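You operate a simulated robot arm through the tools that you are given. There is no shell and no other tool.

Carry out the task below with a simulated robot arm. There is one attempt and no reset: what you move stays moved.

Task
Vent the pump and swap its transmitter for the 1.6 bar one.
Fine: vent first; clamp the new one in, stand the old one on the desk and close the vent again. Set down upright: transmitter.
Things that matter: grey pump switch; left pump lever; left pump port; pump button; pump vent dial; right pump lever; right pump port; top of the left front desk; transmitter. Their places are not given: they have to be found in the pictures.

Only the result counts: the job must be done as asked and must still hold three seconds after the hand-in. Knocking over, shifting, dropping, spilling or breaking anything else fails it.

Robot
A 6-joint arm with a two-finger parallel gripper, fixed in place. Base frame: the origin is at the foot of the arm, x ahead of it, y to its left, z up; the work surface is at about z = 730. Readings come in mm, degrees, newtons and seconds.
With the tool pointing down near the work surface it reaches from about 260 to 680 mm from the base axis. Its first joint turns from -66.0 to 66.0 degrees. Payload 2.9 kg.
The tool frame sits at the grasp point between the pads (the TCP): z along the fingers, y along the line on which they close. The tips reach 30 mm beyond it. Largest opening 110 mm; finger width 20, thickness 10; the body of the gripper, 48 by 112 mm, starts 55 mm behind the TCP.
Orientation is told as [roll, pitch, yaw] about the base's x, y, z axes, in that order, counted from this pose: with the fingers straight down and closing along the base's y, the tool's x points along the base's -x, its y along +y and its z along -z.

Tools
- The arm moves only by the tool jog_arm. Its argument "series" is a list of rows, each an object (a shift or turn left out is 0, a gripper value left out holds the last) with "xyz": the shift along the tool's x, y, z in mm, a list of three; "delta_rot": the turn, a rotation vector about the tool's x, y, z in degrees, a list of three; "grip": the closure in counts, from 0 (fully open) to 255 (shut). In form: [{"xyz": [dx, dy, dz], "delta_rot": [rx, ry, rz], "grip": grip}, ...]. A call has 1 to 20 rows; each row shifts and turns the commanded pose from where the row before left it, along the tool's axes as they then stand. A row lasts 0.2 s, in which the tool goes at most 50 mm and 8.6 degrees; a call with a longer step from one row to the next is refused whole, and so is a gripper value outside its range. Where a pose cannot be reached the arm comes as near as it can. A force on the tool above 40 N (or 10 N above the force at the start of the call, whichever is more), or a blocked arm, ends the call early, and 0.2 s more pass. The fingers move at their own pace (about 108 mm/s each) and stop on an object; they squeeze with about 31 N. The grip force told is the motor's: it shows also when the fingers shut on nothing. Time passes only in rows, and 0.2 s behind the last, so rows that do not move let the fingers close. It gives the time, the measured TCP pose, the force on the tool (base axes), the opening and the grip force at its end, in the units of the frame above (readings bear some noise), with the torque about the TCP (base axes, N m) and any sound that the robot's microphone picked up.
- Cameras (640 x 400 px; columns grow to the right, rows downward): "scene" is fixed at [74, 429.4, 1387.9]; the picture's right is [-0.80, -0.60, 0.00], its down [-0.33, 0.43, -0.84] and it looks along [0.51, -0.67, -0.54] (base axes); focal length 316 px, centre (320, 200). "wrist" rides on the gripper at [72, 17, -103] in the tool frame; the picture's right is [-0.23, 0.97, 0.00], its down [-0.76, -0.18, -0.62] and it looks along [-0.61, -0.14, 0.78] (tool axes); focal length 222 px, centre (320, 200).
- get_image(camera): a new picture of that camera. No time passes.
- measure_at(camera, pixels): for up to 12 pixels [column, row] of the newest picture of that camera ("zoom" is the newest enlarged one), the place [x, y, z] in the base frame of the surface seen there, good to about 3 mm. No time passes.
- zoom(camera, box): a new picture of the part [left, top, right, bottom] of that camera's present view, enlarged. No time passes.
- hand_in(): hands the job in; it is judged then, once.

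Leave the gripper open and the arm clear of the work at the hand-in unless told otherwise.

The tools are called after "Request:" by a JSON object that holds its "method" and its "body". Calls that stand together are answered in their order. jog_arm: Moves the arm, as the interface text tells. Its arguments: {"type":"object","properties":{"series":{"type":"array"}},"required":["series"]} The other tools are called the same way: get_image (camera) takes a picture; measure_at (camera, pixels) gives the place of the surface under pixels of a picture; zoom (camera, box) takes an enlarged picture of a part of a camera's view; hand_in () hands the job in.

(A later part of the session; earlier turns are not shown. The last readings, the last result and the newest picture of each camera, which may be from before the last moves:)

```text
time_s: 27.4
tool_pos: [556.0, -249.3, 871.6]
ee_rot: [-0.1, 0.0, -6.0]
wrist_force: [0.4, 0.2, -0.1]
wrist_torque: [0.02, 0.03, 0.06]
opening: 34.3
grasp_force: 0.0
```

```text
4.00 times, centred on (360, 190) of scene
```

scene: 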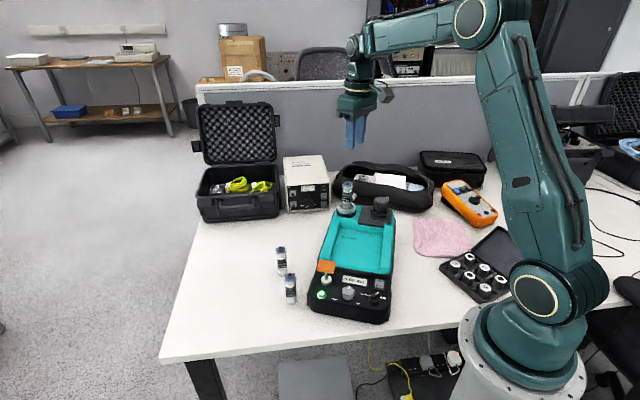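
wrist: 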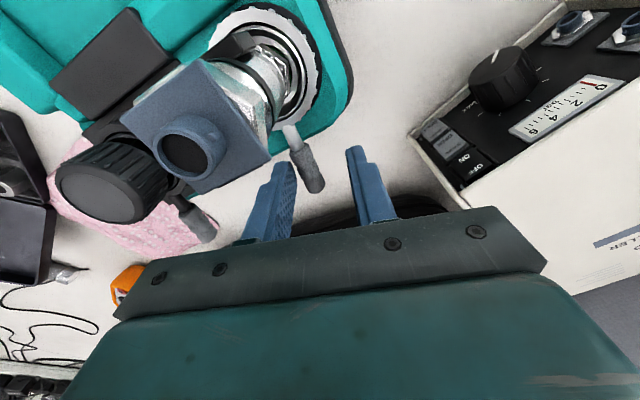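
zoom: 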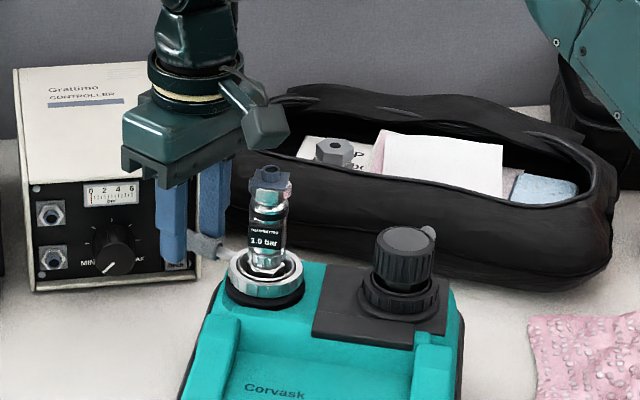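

About 77° has been turned, with no stop yet. I'll go on in smaller steps.

Request:
{"method": "jog_arm", "body": {"series": [{"xyz": [1.5, 5, 0], "delta_rot": [0, 0, -5]}, {"xyz": [1.5, 5, 0], "delta_rot": [0, 0, -5]}, {"xyz": [0, 0, 0]}]}}

Request:
{"method": "zoom", "body": {"camera": "wrist", "box": [180, 0, 380, 220]}}

```text
time_s: 28.2
tool_pos: [555.5, -239.8, 871.0]
ee_rot: [-0.1, -0.1, 3.9]
wrist_force: [0.3, -15.6, -6.7]
wrist_torque: [-0.25, -0.04, -0.18]
opening: 42.6
grasp_force: 8.4
```

```text
1.82 times, centred on (280, 110) of wrist
```

zoom: 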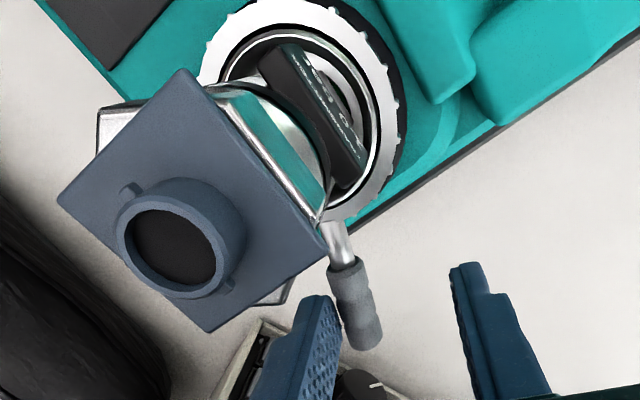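

The lever has hit its stop: about 16 N sideways, and the finger was pushed open to 42 mm. I'll back the finger off the lever, lift clear above the transmitter, and look.

Request:
{"method": "jog_arm", "body": {"series": [{"xyz": [-2, -8, 0]}, {"xyz": [0, 0, -20]}, {"xyz": [0, 0, -48]}, {"xyz": [0, 0, -48]}, {"xyz": [0, 0, -30]}, {"xyz": [0, 0, 0]}]}}

Request:
{"method": "get_image", "body": {"camera": "wrist"}}

Request:
{"method": "zoom", "body": {"camera": "scene", "box": [290, 140, 430, 240]}}

```text
time_s: 29.6
tool_pos: [557.4, -249.3, 1019.6]
ee_rot: [0.0, 0.0, 4.0]
wrist_force: [0.2, -0.4, -0.7]
wrist_torque: [-0.01, 0.0, -0.06]
opening: 34.5
grasp_force: 0.1
```

```text
taken
```

wrist: 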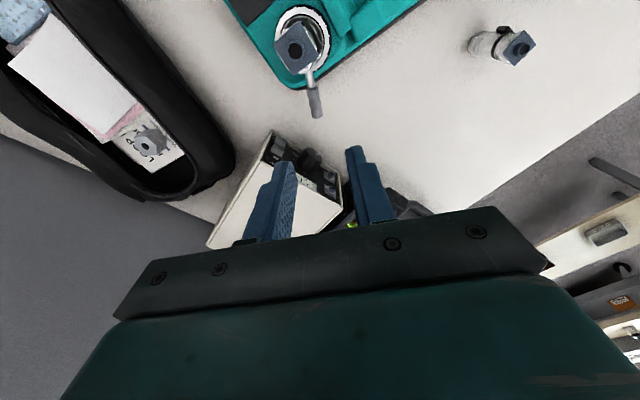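

```text
4.00 times, centred on (360, 190) of scene
```

zoom: 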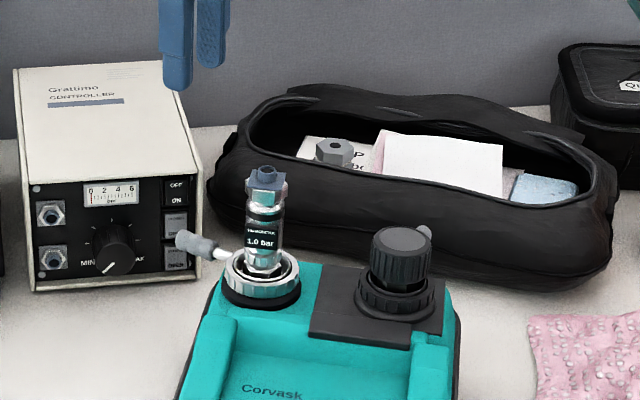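

The lever rests in the open position, pointing toward +x. Now I'll measure the installed transmitter and the lever precisely.

Request:
{"method": "zoom", "body": {"camera": "wrist", "box": [240, 0, 368, 120]}}

Request:
{"method": "measure_at", "body": {"camera": "wrist", "pixels": [[296, 48], [280, 42], [290, 67], [315, 55], [303, 28], [310, 80], [314, 95], [317, 113], [300, 10], [280, 20], [325, 30], [328, 50]]}}

Request:
{"method": "zoom", "body": {"camera": "scene", "box": [320, 170, 380, 220]}}

Request:
{"method": "measure_at", "body": {"camera": "zoom", "pixels": [[292, 45], [275, 80], [280, 110], [280, 150], [280, 200], [255, 150], [305, 150], [255, 225], [300, 225], [260, 240], [275, 270], [275, 300]]}}

```text
3.33 times, centred on (304, 60) of wrist
```

zoom: 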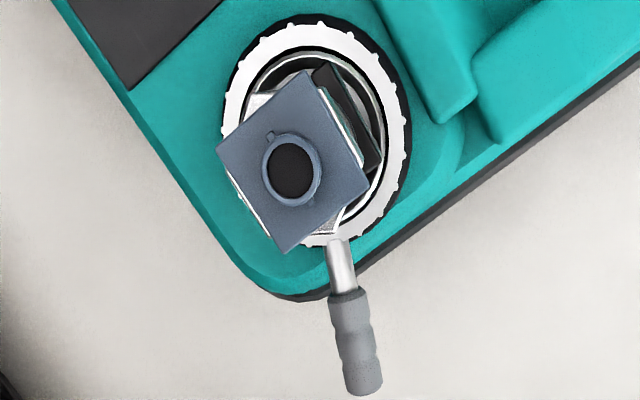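

```text
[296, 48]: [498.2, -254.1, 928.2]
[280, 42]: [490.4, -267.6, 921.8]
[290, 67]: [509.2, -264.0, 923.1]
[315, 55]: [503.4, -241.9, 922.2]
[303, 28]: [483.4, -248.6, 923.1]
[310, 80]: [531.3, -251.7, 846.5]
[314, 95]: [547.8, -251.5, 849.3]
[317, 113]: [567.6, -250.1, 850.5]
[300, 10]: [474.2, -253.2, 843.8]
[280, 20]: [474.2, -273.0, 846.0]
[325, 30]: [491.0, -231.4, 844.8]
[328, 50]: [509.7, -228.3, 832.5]
```

```text
8.00 times, centred on (350, 195) of scene
```

zoom: 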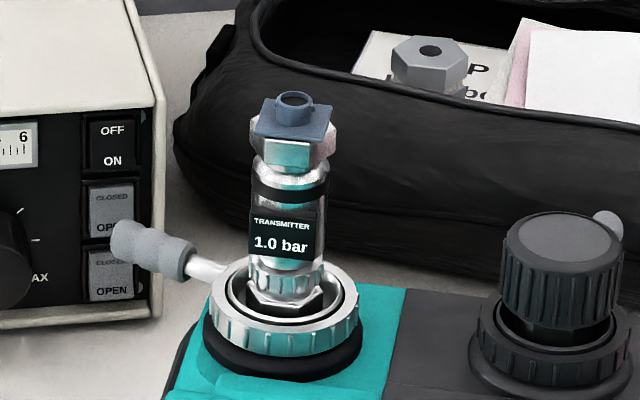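

```text
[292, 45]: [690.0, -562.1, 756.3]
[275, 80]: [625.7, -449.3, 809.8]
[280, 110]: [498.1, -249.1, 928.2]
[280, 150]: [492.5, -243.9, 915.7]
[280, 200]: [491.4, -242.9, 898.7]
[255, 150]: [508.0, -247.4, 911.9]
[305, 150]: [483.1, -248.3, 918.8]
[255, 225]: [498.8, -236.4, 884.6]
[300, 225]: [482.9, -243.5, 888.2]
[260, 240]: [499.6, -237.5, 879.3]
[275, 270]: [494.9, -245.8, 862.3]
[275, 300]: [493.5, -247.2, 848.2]
```

The transmitter axis is at about (497,-255) and its bottom at z of about 837. The lever is open at about +3°. I'll turn the gripper to yaw -67 so it closes across the label's width, open to 70 mm, and centre above the transmitter.

Request:
{"method": "jog_arm", "body": {"series": [{"delta_rot": [0, 0, 7.9], "grip": 93}, {"delta_rot": [0, 0, 7.9]}, {"delta_rot": [0, 0, 7.9]}, {"delta_rot": [0, 0, 7.9]}, {"delta_rot": [0, 0, 7.9]}, {"delta_rot": [0, 0, 7.9]}, {"delta_rot": [0, 0, 7.9]}, {"delta_rot": [0, 0, 7.9]}, {"delta_rot": [0, 0, 7.8]}, {"xyz": [9.2, -28.9, 0]}, {"xyz": [9.2, -28.9, 0]}, {"xyz": [0, 0, 0]}]}}

Request:
{"method": "get_image", "body": {"camera": "wrist"}}

Request:
{"method": "zoom", "body": {"camera": "scene", "box": [290, 120, 430, 220]}}

```text
time_s: 32.2
tool_pos: [498.3, -252.3, 1018.1]
ee_rot: [0.0, 0.0, -67.0]
wrist_force: [-1.5, 0.8, -0.8]
wrist_torque: [0.02, 0.01, -0.01]
opening: 70.2
grasp_force: 0.0
```

```text
taken
```

wrist: 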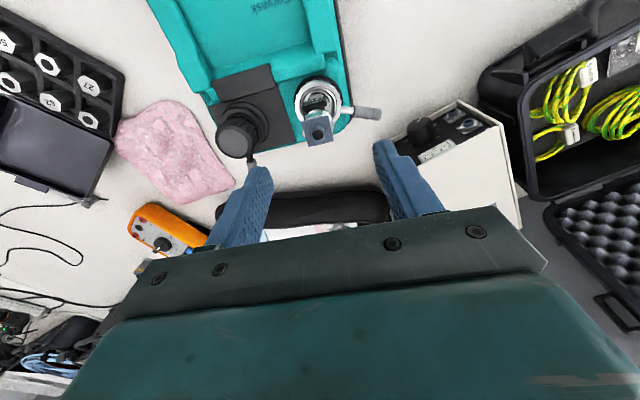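

```text
4.00 times, centred on (360, 170) of scene
```

zoom: 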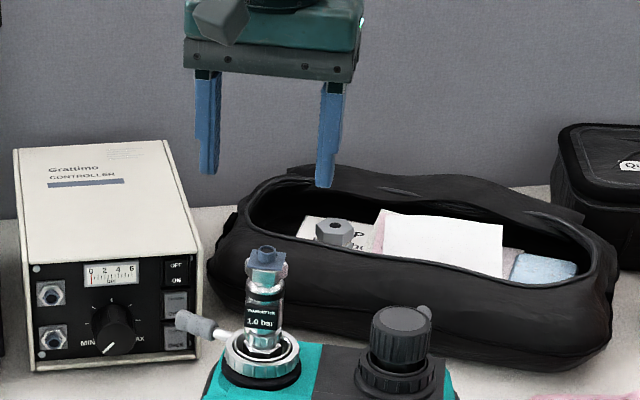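

The transmitter top sits at (319,132), right under the tool. I'll zoom and measure once more to refine the centring.

Request:
{"method": "zoom", "body": {"camera": "wrist", "box": [270, 70, 390, 160]}}

Request:
{"method": "measure_at", "body": {"camera": "zoom", "pixels": [[190, 225], [205, 250], [340, 245], [330, 380], [225, 385], [270, 285], [270, 320], [255, 355], [150, 130], [390, 150], [265, 80], [560, 215]]}}

```text
4.44 times, centred on (330, 115) of wrist
```

zoom: 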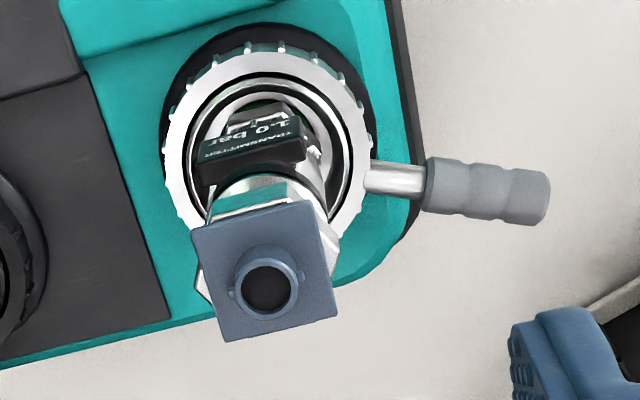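

```text
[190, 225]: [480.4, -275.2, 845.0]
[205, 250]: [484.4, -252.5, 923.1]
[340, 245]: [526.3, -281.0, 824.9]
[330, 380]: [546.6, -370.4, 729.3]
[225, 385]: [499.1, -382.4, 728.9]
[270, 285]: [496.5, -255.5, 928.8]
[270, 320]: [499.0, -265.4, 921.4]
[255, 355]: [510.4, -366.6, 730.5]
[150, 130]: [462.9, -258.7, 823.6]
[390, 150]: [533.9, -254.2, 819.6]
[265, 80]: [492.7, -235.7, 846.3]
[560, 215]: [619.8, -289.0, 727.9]
```

It's aligned within a few degrees and about 1 mm. I'll descend around the transmitter to TCP z of about 899 with the fingers open.

Request:
{"method": "jog_arm", "body": {"series": [{"xyz": [0, 0, 30]}, {"xyz": [0, 0, 30]}, {"xyz": [0, 0, 30]}, {"xyz": [0, 0, 20]}, {"xyz": [0, 0, 9]}, {"xyz": [0, 0, 0]}]}}

Request:
{"method": "get_image", "body": {"camera": "wrist"}}

Request:
{"method": "zoom", "body": {"camera": "scene", "box": [290, 140, 430, 240]}}

```text
time_s: 33.6
tool_pos: [496.9, -252.0, 899.4]
ee_rot: [0.0, 0.0, -67.0]
wrist_force: [-0.1, -0.4, 0.2]
wrist_torque: [0.01, 0.01, 0.0]
opening: 70.1
grasp_force: 0.1
```

```text
taken
```

wrist: 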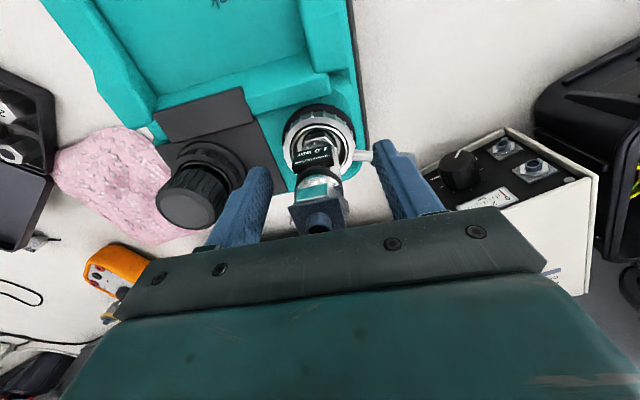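

```text
4.00 times, centred on (360, 190) of scene
```

zoom: 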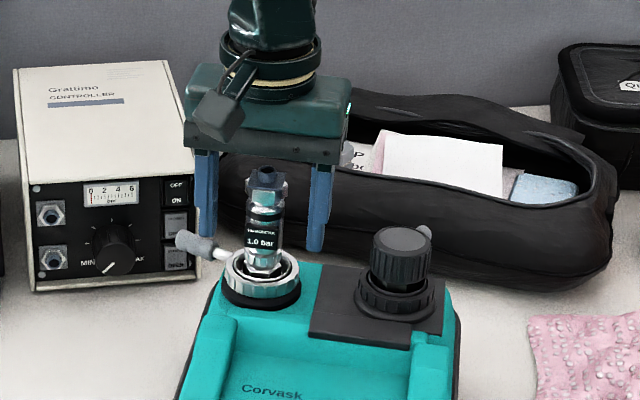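

The fingers stand symmetrically around the transmitter. The readings say I'm about 2–3 mm off in y, so I'll trim that and then close the grip.

Request:
{"method": "jog_arm", "body": {"series": [{"xyz": [-2.3, -1.0, 0]}, {"xyz": [0, 0, 0], "grip": 255}, {"xyz": [0, 0, 0]}, {"xyz": [0, 0, 0]}]}}

Request:
{"method": "zoom", "body": {"camera": "scene", "box": [320, 160, 390, 220]}}

Request:
{"method": "get_image", "body": {"camera": "wrist"}}

```text
time_s: 34.6
tool_pos: [496.1, -255.8, 900.0]
ee_rot: [-0.1, 0.0, -67.0]
wrist_force: [1.5, 0.1, -0.3]
wrist_torque: [0.07, -0.17, -0.02]
opening: 27.6
grasp_force: 31.1
```

```text
6.67 times, centred on (355, 190) of scene
```

zoom: 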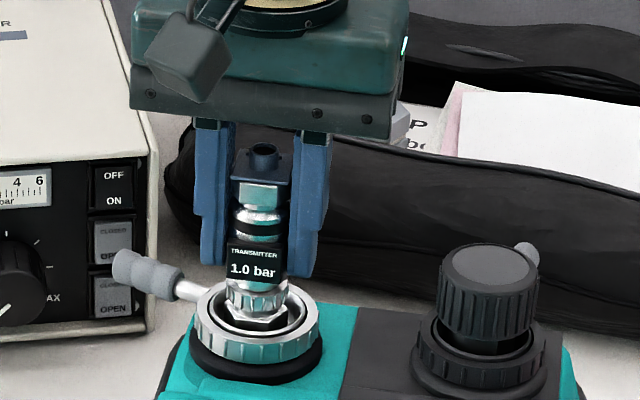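

```text
taken
```

wrist: 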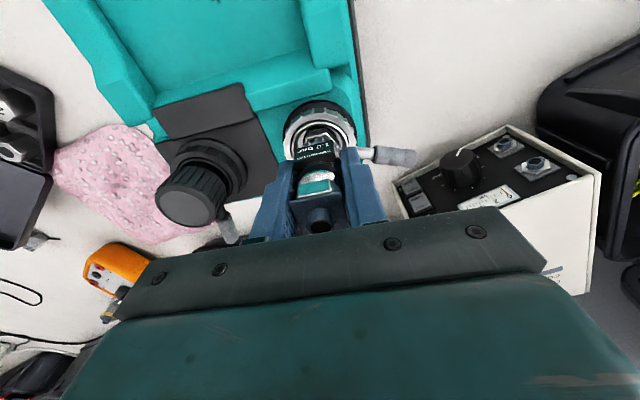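

It's held at 27.6 mm with tiny side forces. I'll lift slowly and watch the force.

Request:
{"method": "jog_arm", "body": {"series": [{"xyz": [0, 0, -4]}, {"xyz": [0, 0, -6]}, {"xyz": [0, 0, -8]}, {"xyz": [0, 0, 0]}]}}

Request:
{"method": "zoom", "body": {"camera": "scene", "box": [320, 160, 390, 220]}}

```text
time_s: 35.6
tool_pos: [497.6, -256.0, 918.5]
ee_rot: [0.1, 0.0, -67.0]
wrist_force: [0.5, 0.2, -1.3]
wrist_torque: [-0.01, 0.03, 0.03]
opening: 27.3
grasp_force: 30.4
```

```text
6.67 times, centred on (355, 190) of scene
```

zoom: 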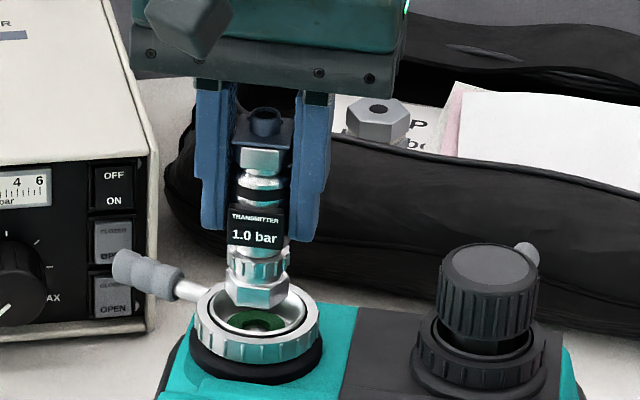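

The transmitter is out and the port shows its seal. Next I'll lift, carry it to a clear spot on the desk near (600,-110), and check the spot.

Request:
{"method": "jog_arm", "body": {"series": [{"xyz": [0, 0, -40]}, {"xyz": [0, 0, -42]}, {"xyz": [23.5, 38, 0]}, {"xyz": [23.5, 38, 0]}, {"xyz": [23.5, 38, 0]}, {"xyz": [23.6, 38, 0]}, {"xyz": [0, 0, 0]}]}}

Request:
{"method": "get_image", "body": {"camera": "wrist"}}

Request:
{"method": "get_image", "body": {"camera": "scene"}}

```text
time_s: 37.2
tool_pos: [600.6, -107.2, 1001.6]
ee_rot: [0.0, 0.0, -67.0]
wrist_force: [0.4, 1.0, -2.0]
wrist_torque: [-0.02, 0.0, -0.01]
opening: 27.7
grasp_force: 31.2
```

```text
taken
```

wrist: 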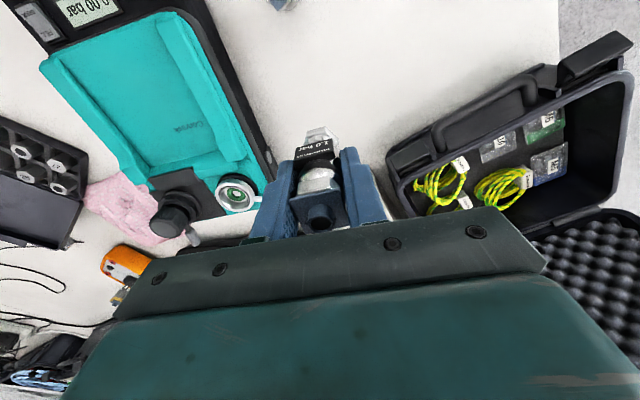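

```text
taken
```

scene: 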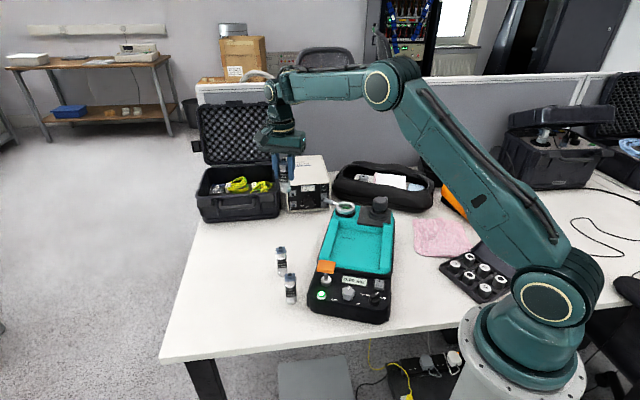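

The spot below is bare desk, about 120 mm from the 1.6 bar unit. I'll descend to just above the desk.

Request:
{"method": "jog_arm", "body": {"series": [{"xyz": [0, 0, 48]}, {"xyz": [0, 0, 48]}, {"xyz": [0, 0, 48]}, {"xyz": [0, 0, 40]}, {"xyz": [0, 0, 14]}, {"xyz": [0, 0, 4]}, {"xyz": [0, 0, 0]}]}}

Request:
{"method": "zoom", "body": {"camera": "scene", "box": [250, 190, 350, 270]}}

```text
time_s: 38.8
tool_pos: [603.1, -107.1, 797.6]
ee_rot: [0.1, -0.1, -67.0]
wrist_force: [-1.1, 2.3, 9.1]
wrist_torque: [0.0, 0.25, -0.07]
opening: 27.5
grasp_force: 30.6
```

```text
5.00 times, centred on (300, 230) of scene
```

zoom: 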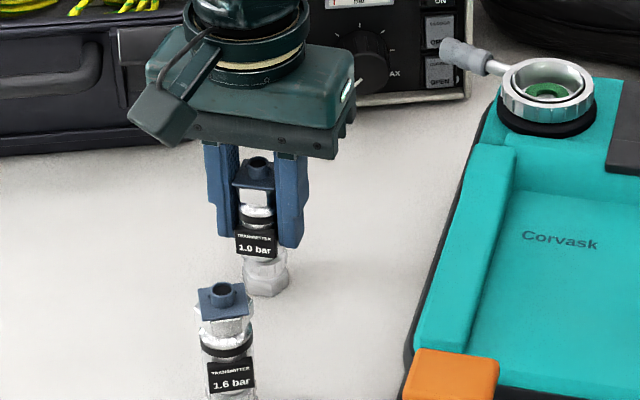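

It's touching the desk: 9 N upward at TCP z 797.6. I'll open the fingers, then rise straight up.

Request:
{"method": "jog_arm", "body": {"series": [{"xyz": [0, 0, 0], "grip": 93}, {"xyz": [0, 0, 0]}, {"xyz": [0, 0, -15]}, {"xyz": [0, 0, -40]}, {"xyz": [0, 0, -45]}, {"xyz": [0, 0, -45]}, {"xyz": [0, 0, 0]}]}}

Request:
{"method": "zoom", "body": {"camera": "scene", "box": [250, 190, 350, 270]}}

Request:
{"method": "get_image", "body": {"camera": "wrist"}}

```text
time_s: 40.4
tool_pos: [601.6, -110.1, 940.0]
ee_rot: [0.0, 0.1, -67.0]
wrist_force: [-0.5, -0.7, -0.5]
wrist_torque: [0.0, -0.01, 0.0]
opening: 70.2
grasp_force: 0.1
```

```text
5.00 times, centred on (300, 230) of scene
```

zoom: 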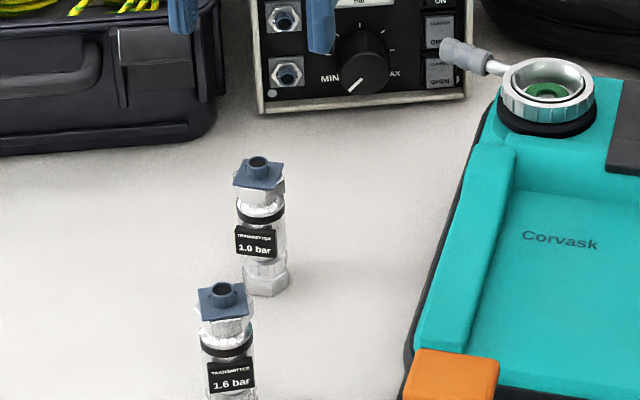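

```text
taken
```

wrist: 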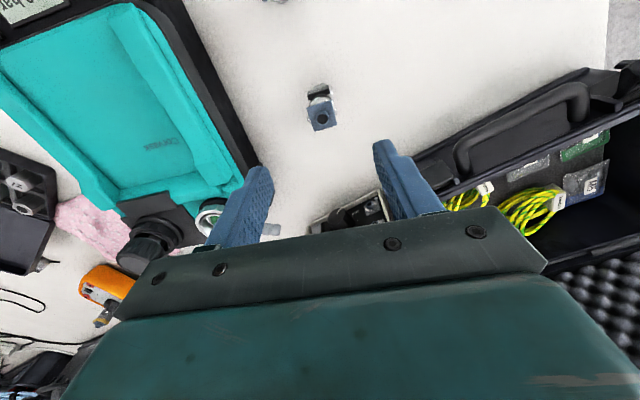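

The 1.0 bar unit stands upright on the desk. Now I'll measure the 1.6 bar unit's axis and its label direction.

Request:
{"method": "zoom", "body": {"camera": "scene", "box": [265, 235, 305, 285]}}

Request:
{"method": "measure_at", "body": {"camera": "scene", "pixels": [[301, 223], [302, 240], [281, 249], [281, 270]]}}

Request:
{"method": "measure_at", "body": {"camera": "wrist", "pixels": [[321, 119], [313, 108], [333, 106], [337, 122], [312, 130], [318, 92]]}}

```text
8.00 times, centred on (285, 260) of scene
```

zoom: 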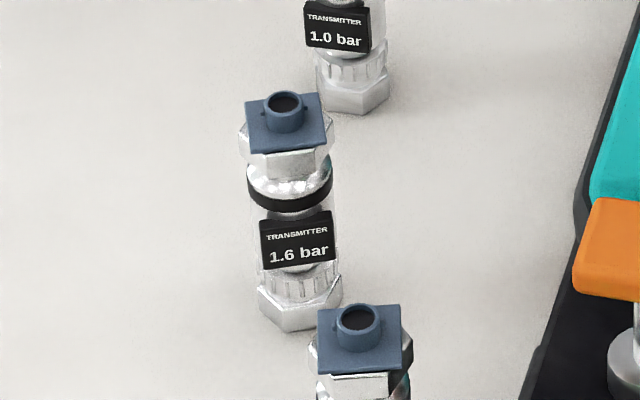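

```text
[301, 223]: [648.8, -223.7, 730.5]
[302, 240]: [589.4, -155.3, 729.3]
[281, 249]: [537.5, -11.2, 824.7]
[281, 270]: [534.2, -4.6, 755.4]
```

```text
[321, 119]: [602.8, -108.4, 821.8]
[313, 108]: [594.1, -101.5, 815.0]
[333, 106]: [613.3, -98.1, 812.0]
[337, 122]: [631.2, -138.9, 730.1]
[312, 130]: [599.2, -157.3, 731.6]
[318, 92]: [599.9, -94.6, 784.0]
```

I'll fly over the 1.6 bar unit at the same height and look down on it.

Request:
{"method": "jog_arm", "body": {"series": [{"xyz": [38.7, -5.9, 0]}, {"xyz": [38.7, -5.9, 0]}, {"xyz": [38.7, -5.8, 0]}, {"xyz": [0, 0, 0]}]}}

Request:
{"method": "get_image", "body": {"camera": "wrist"}}

Request:
{"method": "zoom", "body": {"camera": "wrist", "box": [260, 60, 380, 160]}}

```text
time_s: 41.4
tool_pos: [535.9, -10.9, 943.8]
ee_rot: [0.0, 0.0, -67.0]
wrist_force: [0.4, -0.2, 0.8]
wrist_torque: [-0.03, -0.02, -0.03]
opening: 69.9
grasp_force: 0.1
```

```text
taken
```

wrist: 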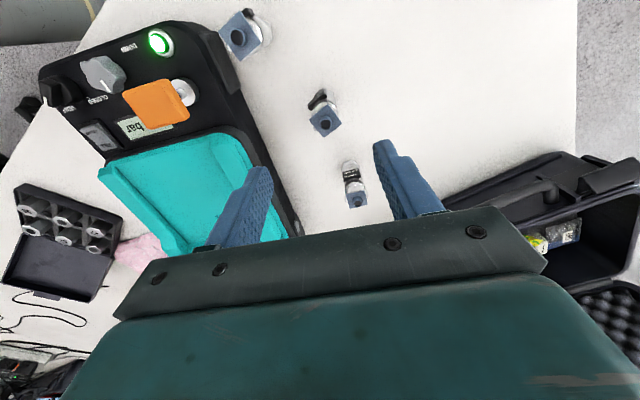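

```text
4.00 times, centred on (320, 110) of wrist
```

zoom: 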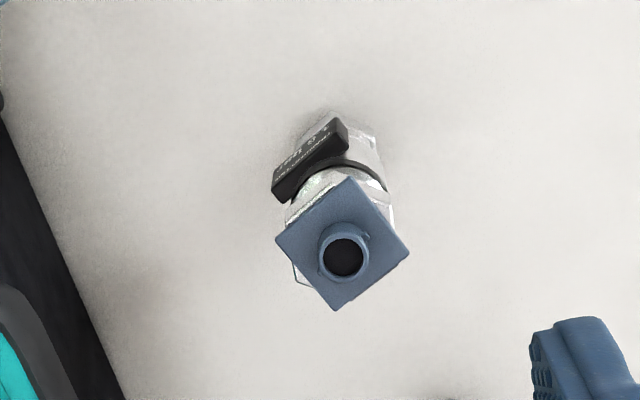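

The 1.6 bar unit's plate is turned about 25° relative to the gripper. I'll measure the plate corners to get its angle and axis.

Request:
{"method": "measure_at", "body": {"camera": "zoom", "pixels": [[345, 257], [283, 240], [350, 187], [402, 248], [338, 303], [345, 222], [367, 258], [322, 255], [280, 190], [342, 132], [300, 285], [385, 185]]}}

```text
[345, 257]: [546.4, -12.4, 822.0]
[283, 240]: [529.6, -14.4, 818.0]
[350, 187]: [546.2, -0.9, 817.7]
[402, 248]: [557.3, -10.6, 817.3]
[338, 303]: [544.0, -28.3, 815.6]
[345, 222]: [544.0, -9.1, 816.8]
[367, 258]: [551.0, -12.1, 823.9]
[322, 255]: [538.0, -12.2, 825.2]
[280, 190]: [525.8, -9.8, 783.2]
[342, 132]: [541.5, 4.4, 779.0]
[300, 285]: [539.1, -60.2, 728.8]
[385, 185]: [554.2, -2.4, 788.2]
```

The 1.6 bar axis is at about (543.5,-13.5) with the label width along about 46°. I'll trim the position and rotate to yaw -43, then check.

Request:
{"method": "jog_arm", "body": {"series": [{"xyz": [-5.5, 5.7, 0]}, {"delta_rot": [0, 0, -8]}, {"delta_rot": [0, 0, -8]}, {"delta_rot": [0, 0, -8]}, {"xyz": [0, 0, 0]}]}}

Request:
{"method": "zoom", "body": {"camera": "wrist", "box": [240, 60, 400, 160]}}

Request:
{"method": "measure_at", "body": {"camera": "zoom", "pixels": [[320, 250], [320, 235]]}}

```text
time_s: 42.6
tool_pos: [545.8, -12.3, 944.7]
ee_rot: [0.0, 0.0, -43.0]
wrist_force: [-0.3, 0.5, 0.2]
wrist_torque: [-0.01, 0.01, 0.01]
opening: 69.8
grasp_force: 0.1
```

```text
4.00 times, centred on (320, 110) of wrist
```

zoom: 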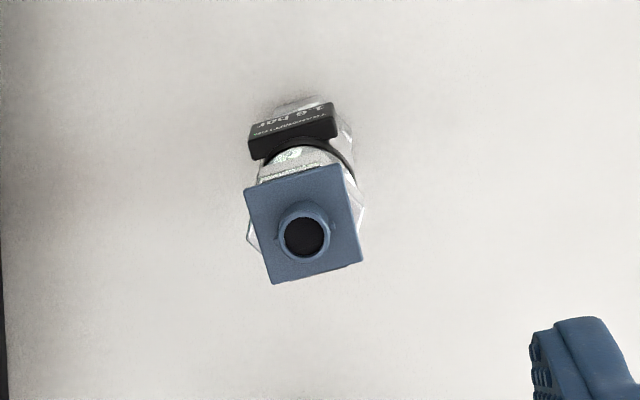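

```text
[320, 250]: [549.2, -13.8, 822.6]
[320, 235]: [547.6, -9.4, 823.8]
```

It's well aligned, with only a 3–4 mm offset in tool y. I'll trim that and descend to TCP z of about 798 with the fingers open.

Request:
{"method": "jog_arm", "body": {"series": [{"xyz": [-1, -3.5, 0]}, {"xyz": [0, 0, 40]}, {"xyz": [0, 0, 40]}, {"xyz": [0, 0, 40]}, {"xyz": [0, 0, 20]}, {"xyz": [0, 0, 6]}, {"xyz": [0, 0, 0]}]}}

Request:
{"method": "get_image", "body": {"camera": "wrist"}}

Request:
{"method": "zoom", "body": {"camera": "scene", "box": [240, 210, 340, 290]}}

```text
time_s: 44.2
tool_pos: [544.9, -16.2, 796.3]
ee_rot: [0.1, 0.0, -42.9]
wrist_force: [-0.1, -0.3, -0.1]
wrist_torque: [0.0, -0.04, 0.02]
opening: 70.3
grasp_force: 0.0
```

```text
taken
```

wrist: 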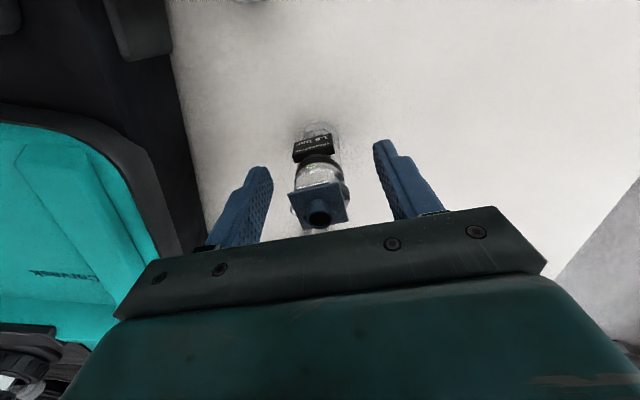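

```text
5.00 times, centred on (290, 250) of scene
```

zoom: 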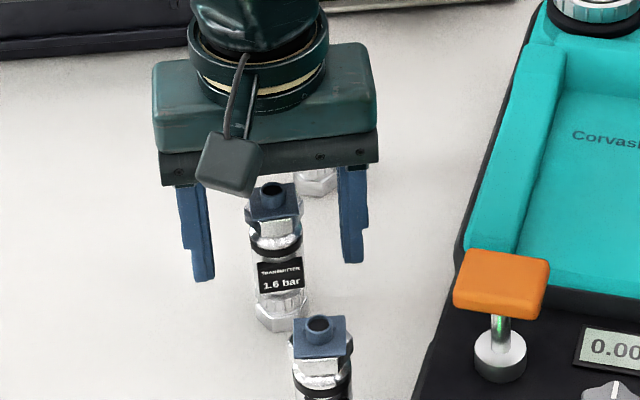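

The 1.6 bar label is confirmed between the fingers. I'll close the grip and lift a little.

Request:
{"method": "jog_arm", "body": {"series": [{"xyz": [0, 0, -1], "grip": 255}, {"xyz": [0, 0, 0]}, {"xyz": [0, 0, 0]}, {"xyz": [0, 0, -5]}, {"xyz": [0, 0, -30]}, {"xyz": [0, 0, 0]}]}}

Request:
{"method": "zoom", "body": {"camera": "scene", "box": [240, 200, 340, 280]}}

Request:
{"method": "get_image", "body": {"camera": "wrist"}}

```text
time_s: 45.6
tool_pos: [543.5, -13.6, 831.6]
ee_rot: [0.0, 0.1, -43.0]
wrist_force: [-0.4, -0.1, -2.5]
wrist_torque: [-0.02, -0.02, -0.02]
opening: 27.7
grasp_force: 30.8
```

```text
5.00 times, centred on (290, 240) of scene
```

zoom: 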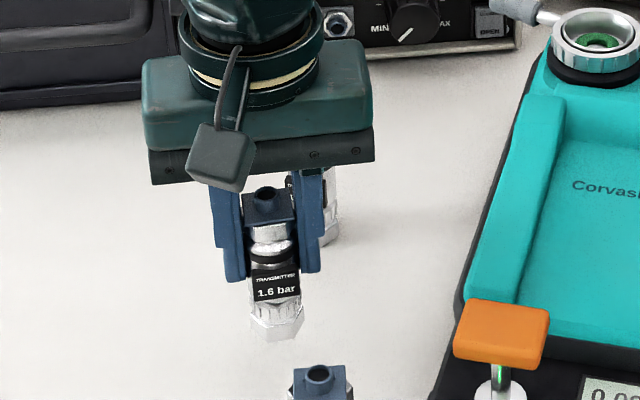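

```text
taken
```

wrist: 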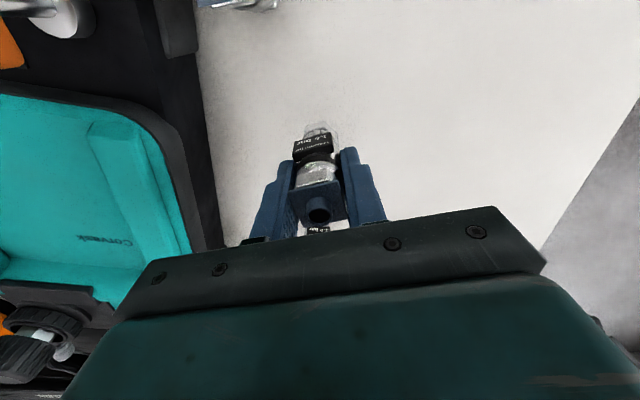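

It's held at 27.7 mm. Before carrying it over, I'll measure the empty port centre in the scene view.

Request:
{"method": "zoom", "body": {"camera": "scene", "box": [320, 190, 372, 222]}}

```text
12.31 times, centred on (346, 206) of scene
```

zoom: 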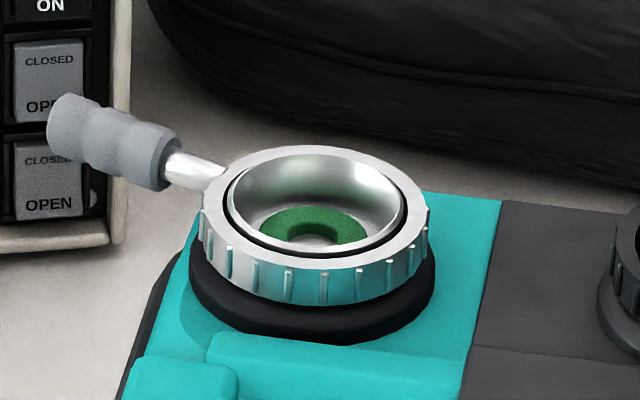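

The cup is wider than the transmitter's foot. I'll measure the rim all round and the seal.

Request:
{"method": "measure_at", "body": {"camera": "zoom", "pixels": [[215, 205], [416, 205], [320, 150], [310, 258], [250, 165], [390, 170], [245, 240], [380, 245], [310, 217], [350, 232], [318, 240], [285, 232]]}}

```text
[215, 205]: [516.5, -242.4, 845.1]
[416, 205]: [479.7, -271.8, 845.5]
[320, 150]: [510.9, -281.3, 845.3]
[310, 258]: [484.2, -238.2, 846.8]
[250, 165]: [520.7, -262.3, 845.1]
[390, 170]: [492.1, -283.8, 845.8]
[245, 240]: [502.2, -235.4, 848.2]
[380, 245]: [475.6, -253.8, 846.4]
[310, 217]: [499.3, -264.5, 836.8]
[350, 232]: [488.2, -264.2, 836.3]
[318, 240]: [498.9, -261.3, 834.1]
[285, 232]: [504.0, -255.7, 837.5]
```

The port centre is about (497.3,-257), rim z 846, seal z 836. I'll lift the 1.6 bar unit high, turn back to yaw -67, and carry it over the port.

Request:
{"method": "jog_arm", "body": {"series": [{"xyz": [0, 0, -42]}, {"xyz": [0, 0, -42], "delta_rot": [0, 0, 8]}, {"xyz": [0, 0, -42], "delta_rot": [0, 0, 8]}, {"xyz": [0, 0, -42], "delta_rot": [0, 0, 8]}, {"xyz": [-34, -23, 0]}, {"xyz": [-34, -23, 0]}, {"xyz": [-34, -23, 0]}, {"xyz": [-34, -23, 0]}, {"xyz": [-34, -23, 0]}, {"xyz": [-34.3, -22.9, 0]}, {"xyz": [0, 0, 0]}, {"xyz": [0, 0, 0]}]}}

Request:
{"method": "get_image", "body": {"camera": "wrist"}}

Request:
{"method": "get_image", "body": {"camera": "scene"}}

```text
time_s: 48.2
tool_pos: [496.8, -256.4, 1004.1]
ee_rot: [-0.1, 0.0, -67.0]
wrist_force: [1.2, 1.0, -1.5]
wrist_torque: [-0.01, -0.01, -0.01]
opening: 27.5
grasp_force: 30.7
```

```text
taken
```

wrist: 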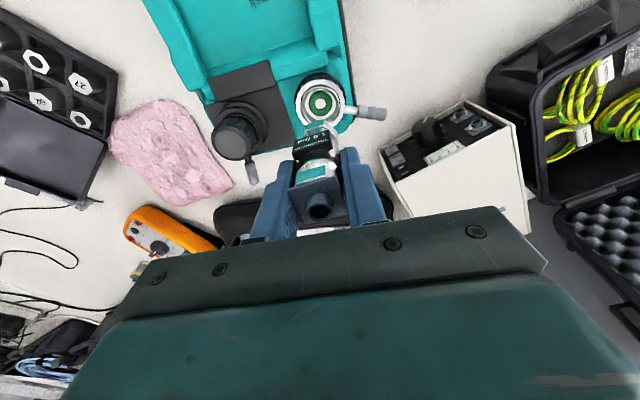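

```text
taken
```

scene: 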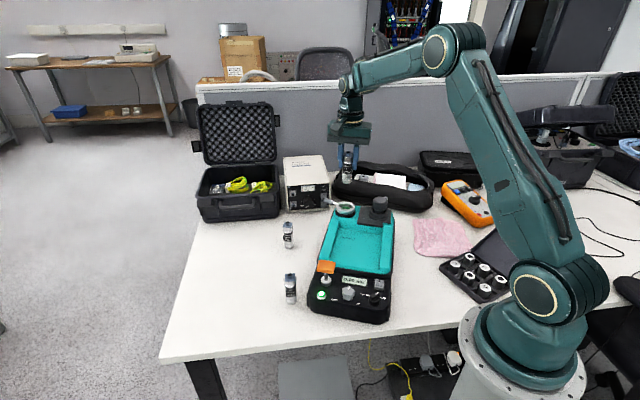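

The port lies directly ahead of the transmitter foot in the wrist view. I'll zoom in to check the seal's centre against the tool axis.

Request:
{"method": "zoom", "body": {"camera": "wrist", "box": [272, 70, 368, 130]}}

Request:
{"method": "measure_at", "body": {"camera": "zoom", "pixels": [[315, 215], [315, 175], [280, 210], [360, 220], [165, 200], [485, 225], [330, 50], [320, 130], [240, 60], [430, 330], [190, 300], [460, 110]]}}

```text
6.67 times, centred on (320, 100) of wrist
```

zoom: 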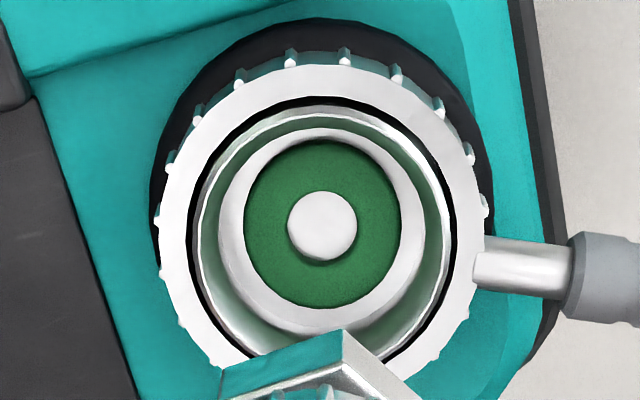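

```text
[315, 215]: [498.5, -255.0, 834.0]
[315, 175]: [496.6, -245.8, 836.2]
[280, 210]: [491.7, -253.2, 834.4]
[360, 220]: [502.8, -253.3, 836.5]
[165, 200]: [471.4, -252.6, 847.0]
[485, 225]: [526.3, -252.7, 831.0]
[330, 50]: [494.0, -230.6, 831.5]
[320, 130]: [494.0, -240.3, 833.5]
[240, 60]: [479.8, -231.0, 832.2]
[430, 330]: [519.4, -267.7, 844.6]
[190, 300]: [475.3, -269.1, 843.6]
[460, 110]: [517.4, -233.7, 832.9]
```

The seal centre agrees with the tool axis within about 1–2 mm and the cup leaves about 4 mm of play. I'll make a 1 mm trim and lower to just above the seat.

Request:
{"method": "jog_arm", "body": {"series": [{"xyz": [0.9, 0, 0]}, {"xyz": [0, 0, 40]}, {"xyz": [0, 0, 35]}, {"xyz": [0, 0, 10]}, {"xyz": [0, 0, 10]}, {"xyz": [0, 0, 0]}]}}

Request:
{"method": "zoom", "body": {"camera": "scene", "box": [320, 160, 390, 220]}}

```text
time_s: 49.6
tool_pos: [498.3, -256.3, 907.7]
ee_rot: [0.1, 0.0, -67.1]
wrist_force: [-0.5, -0.6, 5.5]
wrist_torque: [-0.12, 0.17, -0.01]
opening: 27.4
grasp_force: 30.9
```

```text
6.67 times, centred on (355, 190) of scene
```

zoom: 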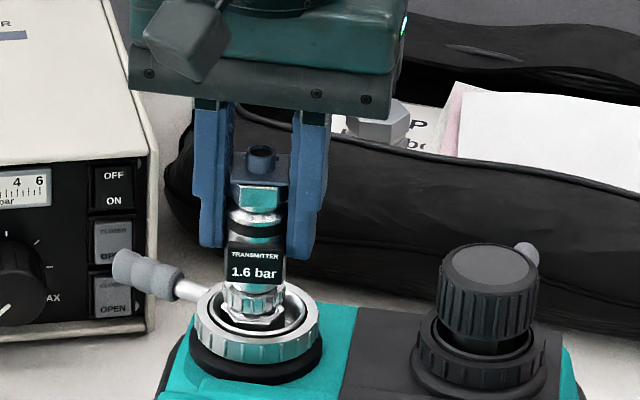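

There's light contact, 5.5 N up, and the label sits at the same picture height as the old seated unit. I'll measure the top to confirm it's seated.

Request:
{"method": "measure_at", "body": {"camera": "zoom", "pixels": [[261, 148], [258, 162], [245, 170], [255, 250], [255, 310], [262, 196]]}}

Request:
{"method": "zoom", "body": {"camera": "scene", "box": [330, 185, 370, 215]}}

Request:
{"method": "get_image", "body": {"camera": "wrist"}}

```text
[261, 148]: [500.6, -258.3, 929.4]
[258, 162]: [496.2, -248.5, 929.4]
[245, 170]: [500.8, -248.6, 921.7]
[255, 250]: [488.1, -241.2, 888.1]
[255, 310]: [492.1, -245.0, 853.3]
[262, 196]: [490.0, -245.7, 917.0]
```

```text
13.33 times, centred on (350, 200) of scene
```

zoom: 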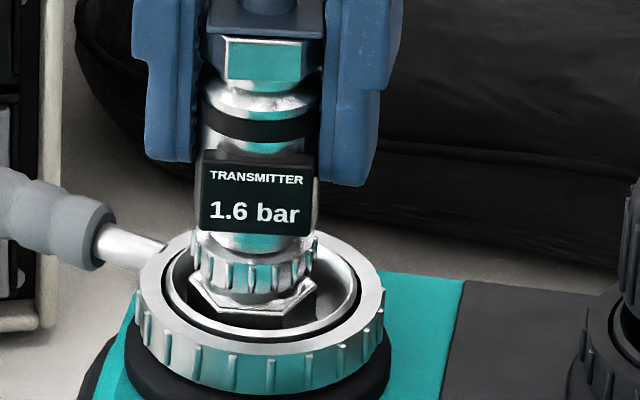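

```text
taken
```

wrist: 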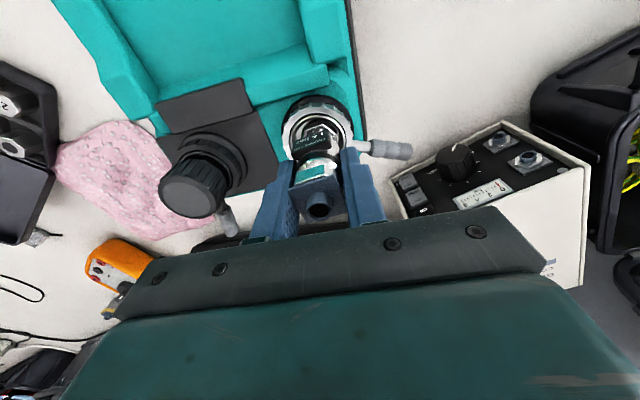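

The top is at z 929, the same as the old unit when seated. It sits about 1.5 mm toward the left of the cup, so I'll lift 2 mm, shift 1.6 mm back, and lower until it touches.

Request:
{"method": "jog_arm", "body": {"series": [{"xyz": [0, 0, -2.5]}, {"xyz": [-0.4, -1.6, 0]}, {"xyz": [0, 0, 1.5]}, {"xyz": [0, 0, 1.2]}, {"xyz": [0, 0, 0]}]}}

Request:
{"method": "zoom", "body": {"camera": "scene", "box": [330, 185, 370, 215]}}

```text
time_s: 50.8
tool_pos: [495.9, -256.0, 907.1]
ee_rot: [0.1, -0.1, -67.0]
wrist_force: [1.0, -0.5, 9.9]
wrist_torque: [0.02, -0.05, -0.02]
opening: 27.5
grasp_force: 31.4
```

```text
13.33 times, centred on (350, 200) of scene
```

zoom: 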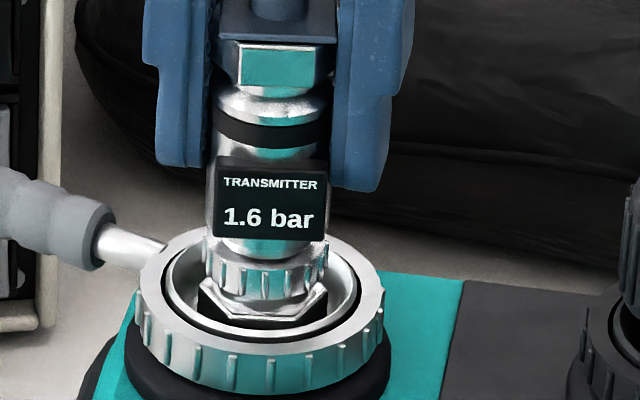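

It's centred now and bears 10 N on the seat. I'll release and rise straight up.

Request:
{"method": "jog_arm", "body": {"series": [{"xyz": [0, 0, 0], "grip": 93}, {"xyz": [0, 0, 0]}, {"xyz": [0, 0, -15]}, {"xyz": [0, 0, -30]}, {"xyz": [0, 0, -45]}, {"xyz": [0, 0, 0]}]}}

Request:
{"method": "zoom", "body": {"camera": "scene", "box": [320, 170, 390, 220]}}

Request:
{"method": "get_image", "body": {"camera": "wrist"}}

```text
time_s: 52.2
tool_pos: [494.9, -257.4, 996.7]
ee_rot: [0.0, -0.1, -66.9]
wrist_force: [0.1, -0.7, 0.3]
wrist_torque: [0.02, 0.01, -0.01]
opening: 70.0
grasp_force: 0.0
```

```text
8.00 times, centred on (355, 195) of scene
```

zoom: 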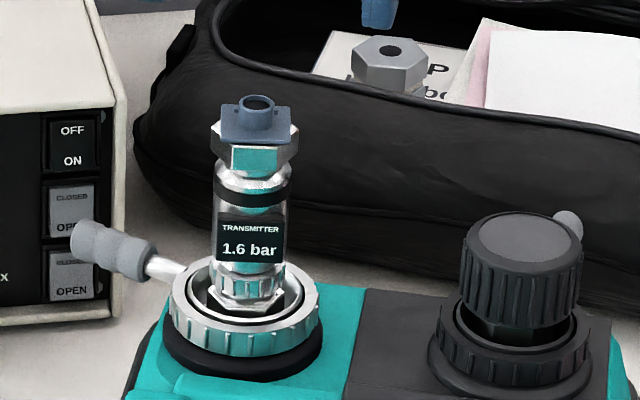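

```text
taken
```

wrist: 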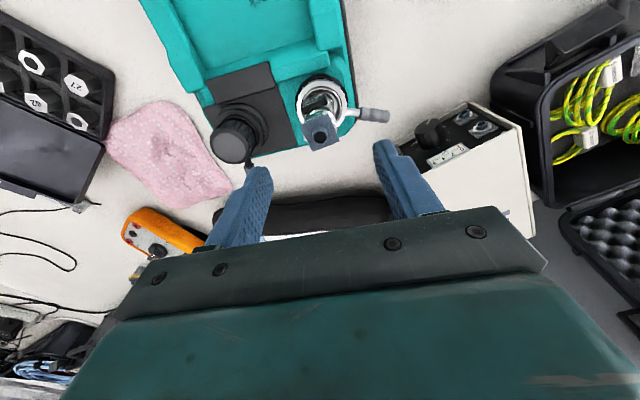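

The 1.6 bar unit stands upright in the cup by itself. Next I'll close the fingers to a 34 mm cage, turn to yaw -14, and move above the open lever handle near (559,-251).

Request:
{"method": "jog_arm", "body": {"series": [{"delta_rot": [0, 0, -7.6], "grip": 175}, {"delta_rot": [0, 0, -7.6]}, {"delta_rot": [0, 0, -7.6]}, {"delta_rot": [0, 0, -7.6]}, {"delta_rot": [0, 0, -7.6]}, {"delta_rot": [0, 0, -7.5]}, {"delta_rot": [0, 0, -7.5]}, {"xyz": [-30, 10.3, 0]}, {"xyz": [-30, 10.3, 0]}, {"xyz": [0, 0, 30]}, {"xyz": [0, 0, 30]}, {"xyz": [0, 0, 0]}]}}

Request:
{"method": "get_image", "body": {"camera": "wrist"}}

Request:
{"method": "zoom", "body": {"camera": "wrist", "box": [200, 40, 400, 165]}}

```text
time_s: 54.8
tool_pos: [559.0, -251.3, 935.8]
ee_rot: [-0.1, 0.1, -14.0]
wrist_force: [0.0, 0.3, -0.6]
wrist_torque: [0.04, -0.01, 0.01]
opening: 34.5
grasp_force: 0.1
```

```text
taken
```

wrist: 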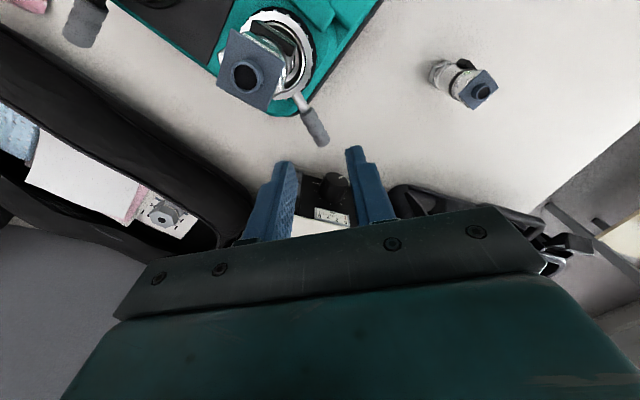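

```text
3.20 times, centred on (300, 102) of wrist
```

zoom: 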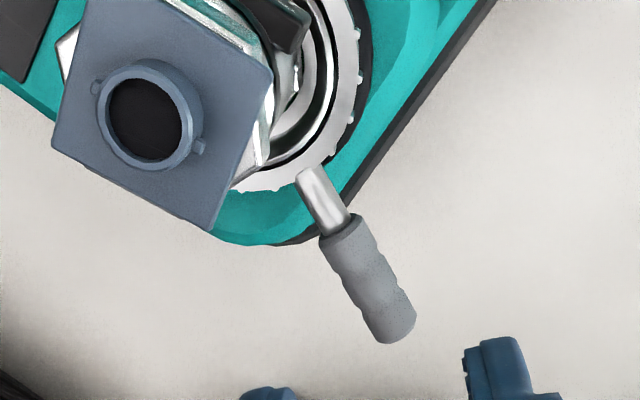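

The handle lies at (316,128), directly between the fingers. I'll lower to tip height of about z 842 around it.

Request:
{"method": "jog_arm", "body": {"series": [{"xyz": [0, 0, 25]}, {"xyz": [0, 0, 25]}, {"xyz": [0, 0, 13]}, {"xyz": [0, 0, 0]}]}}

Request:
{"method": "get_image", "body": {"camera": "wrist"}}

Request:
{"method": "zoom", "body": {"camera": "scene", "box": [290, 140, 430, 240]}}

```text
time_s: 55.8
tool_pos: [559.1, -251.5, 872.2]
ee_rot: [0.0, 0.0, -14.0]
wrist_force: [0.3, -0.2, 0.4]
wrist_torque: [0.0, 0.03, 0.01]
opening: 34.5
grasp_force: 0.0
```

```text
taken
```

wrist: 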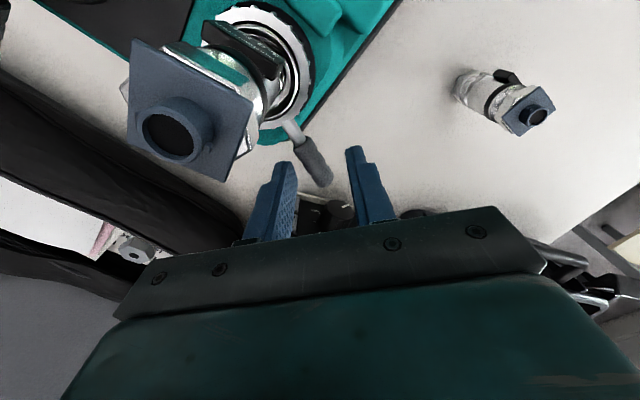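

```text
4.00 times, centred on (360, 190) of scene
```

zoom: 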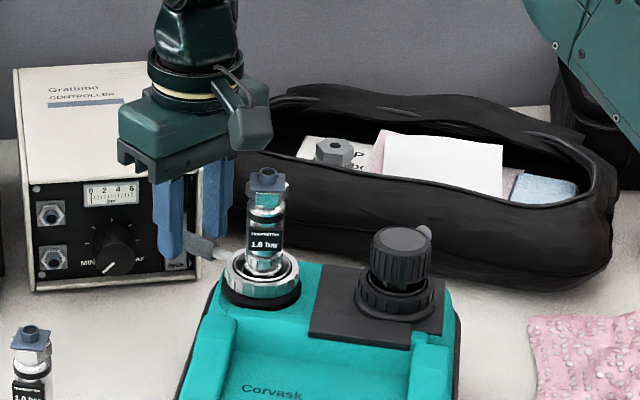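

The handle is caged. I'll swing it clockwise seen from above in 7° arcs and check the force.

Request:
{"method": "jog_arm", "body": {"series": [{"xyz": [-1.77, -7.36, 0], "delta_rot": [0, 0, 7]}, {"xyz": [-1.77, -7.36, 0], "delta_rot": [0, 0, 7]}, {"xyz": [-1.77, -7.36, 0], "delta_rot": [0, 0, 7]}, {"xyz": [0, 0, 0]}]}}

Request:
{"method": "zoom", "body": {"camera": "wrist", "box": [120, 0, 440, 220]}}

```text
time_s: 56.8
tool_pos: [555.5, -274.0, 873.2]
ee_rot: [0.0, 0.0, -35.1]
wrist_force: [0.5, 0.8, -0.3]
wrist_torque: [0.03, -0.03, 0.02]
opening: 34.7
grasp_force: 0.1
```

```text
1.82 times, centred on (280, 110) of wrist
```

zoom: 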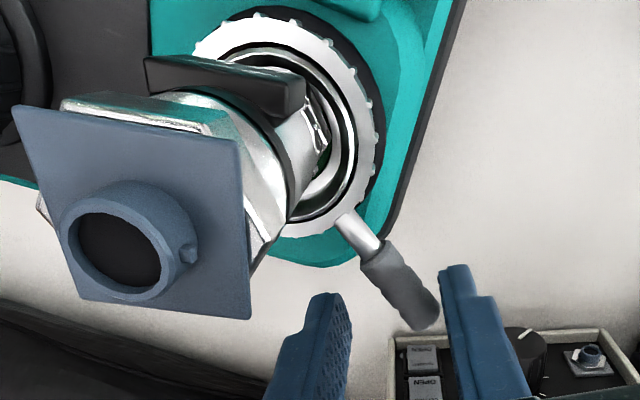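

The right finger is carrying the handle with no noticeable force. I'll continue the clockwise swing.

Request:
{"method": "jog_arm", "body": {"series": [{"xyz": [-1.77, -7.36, 0], "delta_rot": [0, 0, 7]}, {"xyz": [-1.77, -7.36, 0], "delta_rot": [0, 0, 7]}, {"xyz": [-1.77, -7.36, 0], "delta_rot": [0, 0, 7]}, {"xyz": [0, 0, 0]}]}}

Request:
{"method": "zoom", "body": {"camera": "wrist", "box": [120, 0, 440, 220]}}

```text
time_s: 57.8
tool_pos: [546.1, -294.6, 872.2]
ee_rot: [0.0, 0.0, -56.0]
wrist_force: [0.2, 0.2, -1.1]
wrist_torque: [0.0, -0.05, -0.01]
opening: 34.4
grasp_force: 0.1
```

```text
1.82 times, centred on (280, 110) of wrist
```

zoom: 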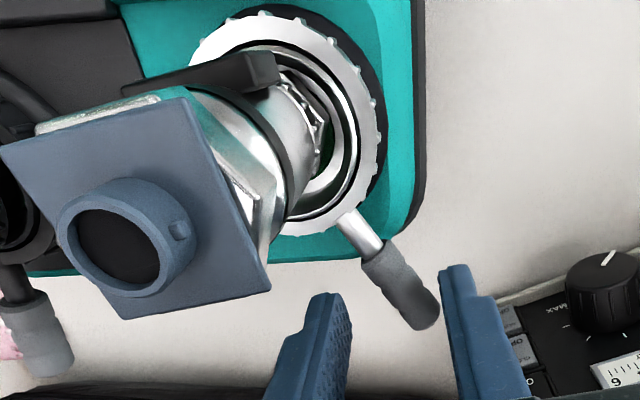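

It's moving freely. I'll continue.

Request:
{"method": "jog_arm", "body": {"series": [{"xyz": [-1.77, -7.36, 0], "delta_rot": [0, 0, 7]}, {"xyz": [-1.77, -7.36, 0], "delta_rot": [0, 0, 7]}, {"xyz": [-1.77, -7.36, 0], "delta_rot": [0, 0, 7]}, {"xyz": [0, 0, 0]}]}}

Request:
{"method": "zoom", "body": {"camera": "wrist", "box": [120, 0, 440, 220]}}

```text
time_s: 58.8
tool_pos: [528.2, -307.9, 871.9]
ee_rot: [0.0, 0.0, -77.1]
wrist_force: [0.0, 1.4, 0.6]
wrist_torque: [0.01, 0.02, 0.03]
opening: 34.4
grasp_force: 0.4
```

```text
1.82 times, centred on (280, 110) of wrist
```

zoom: 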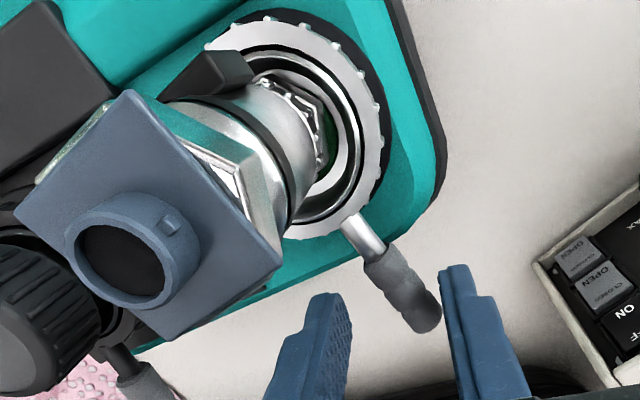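

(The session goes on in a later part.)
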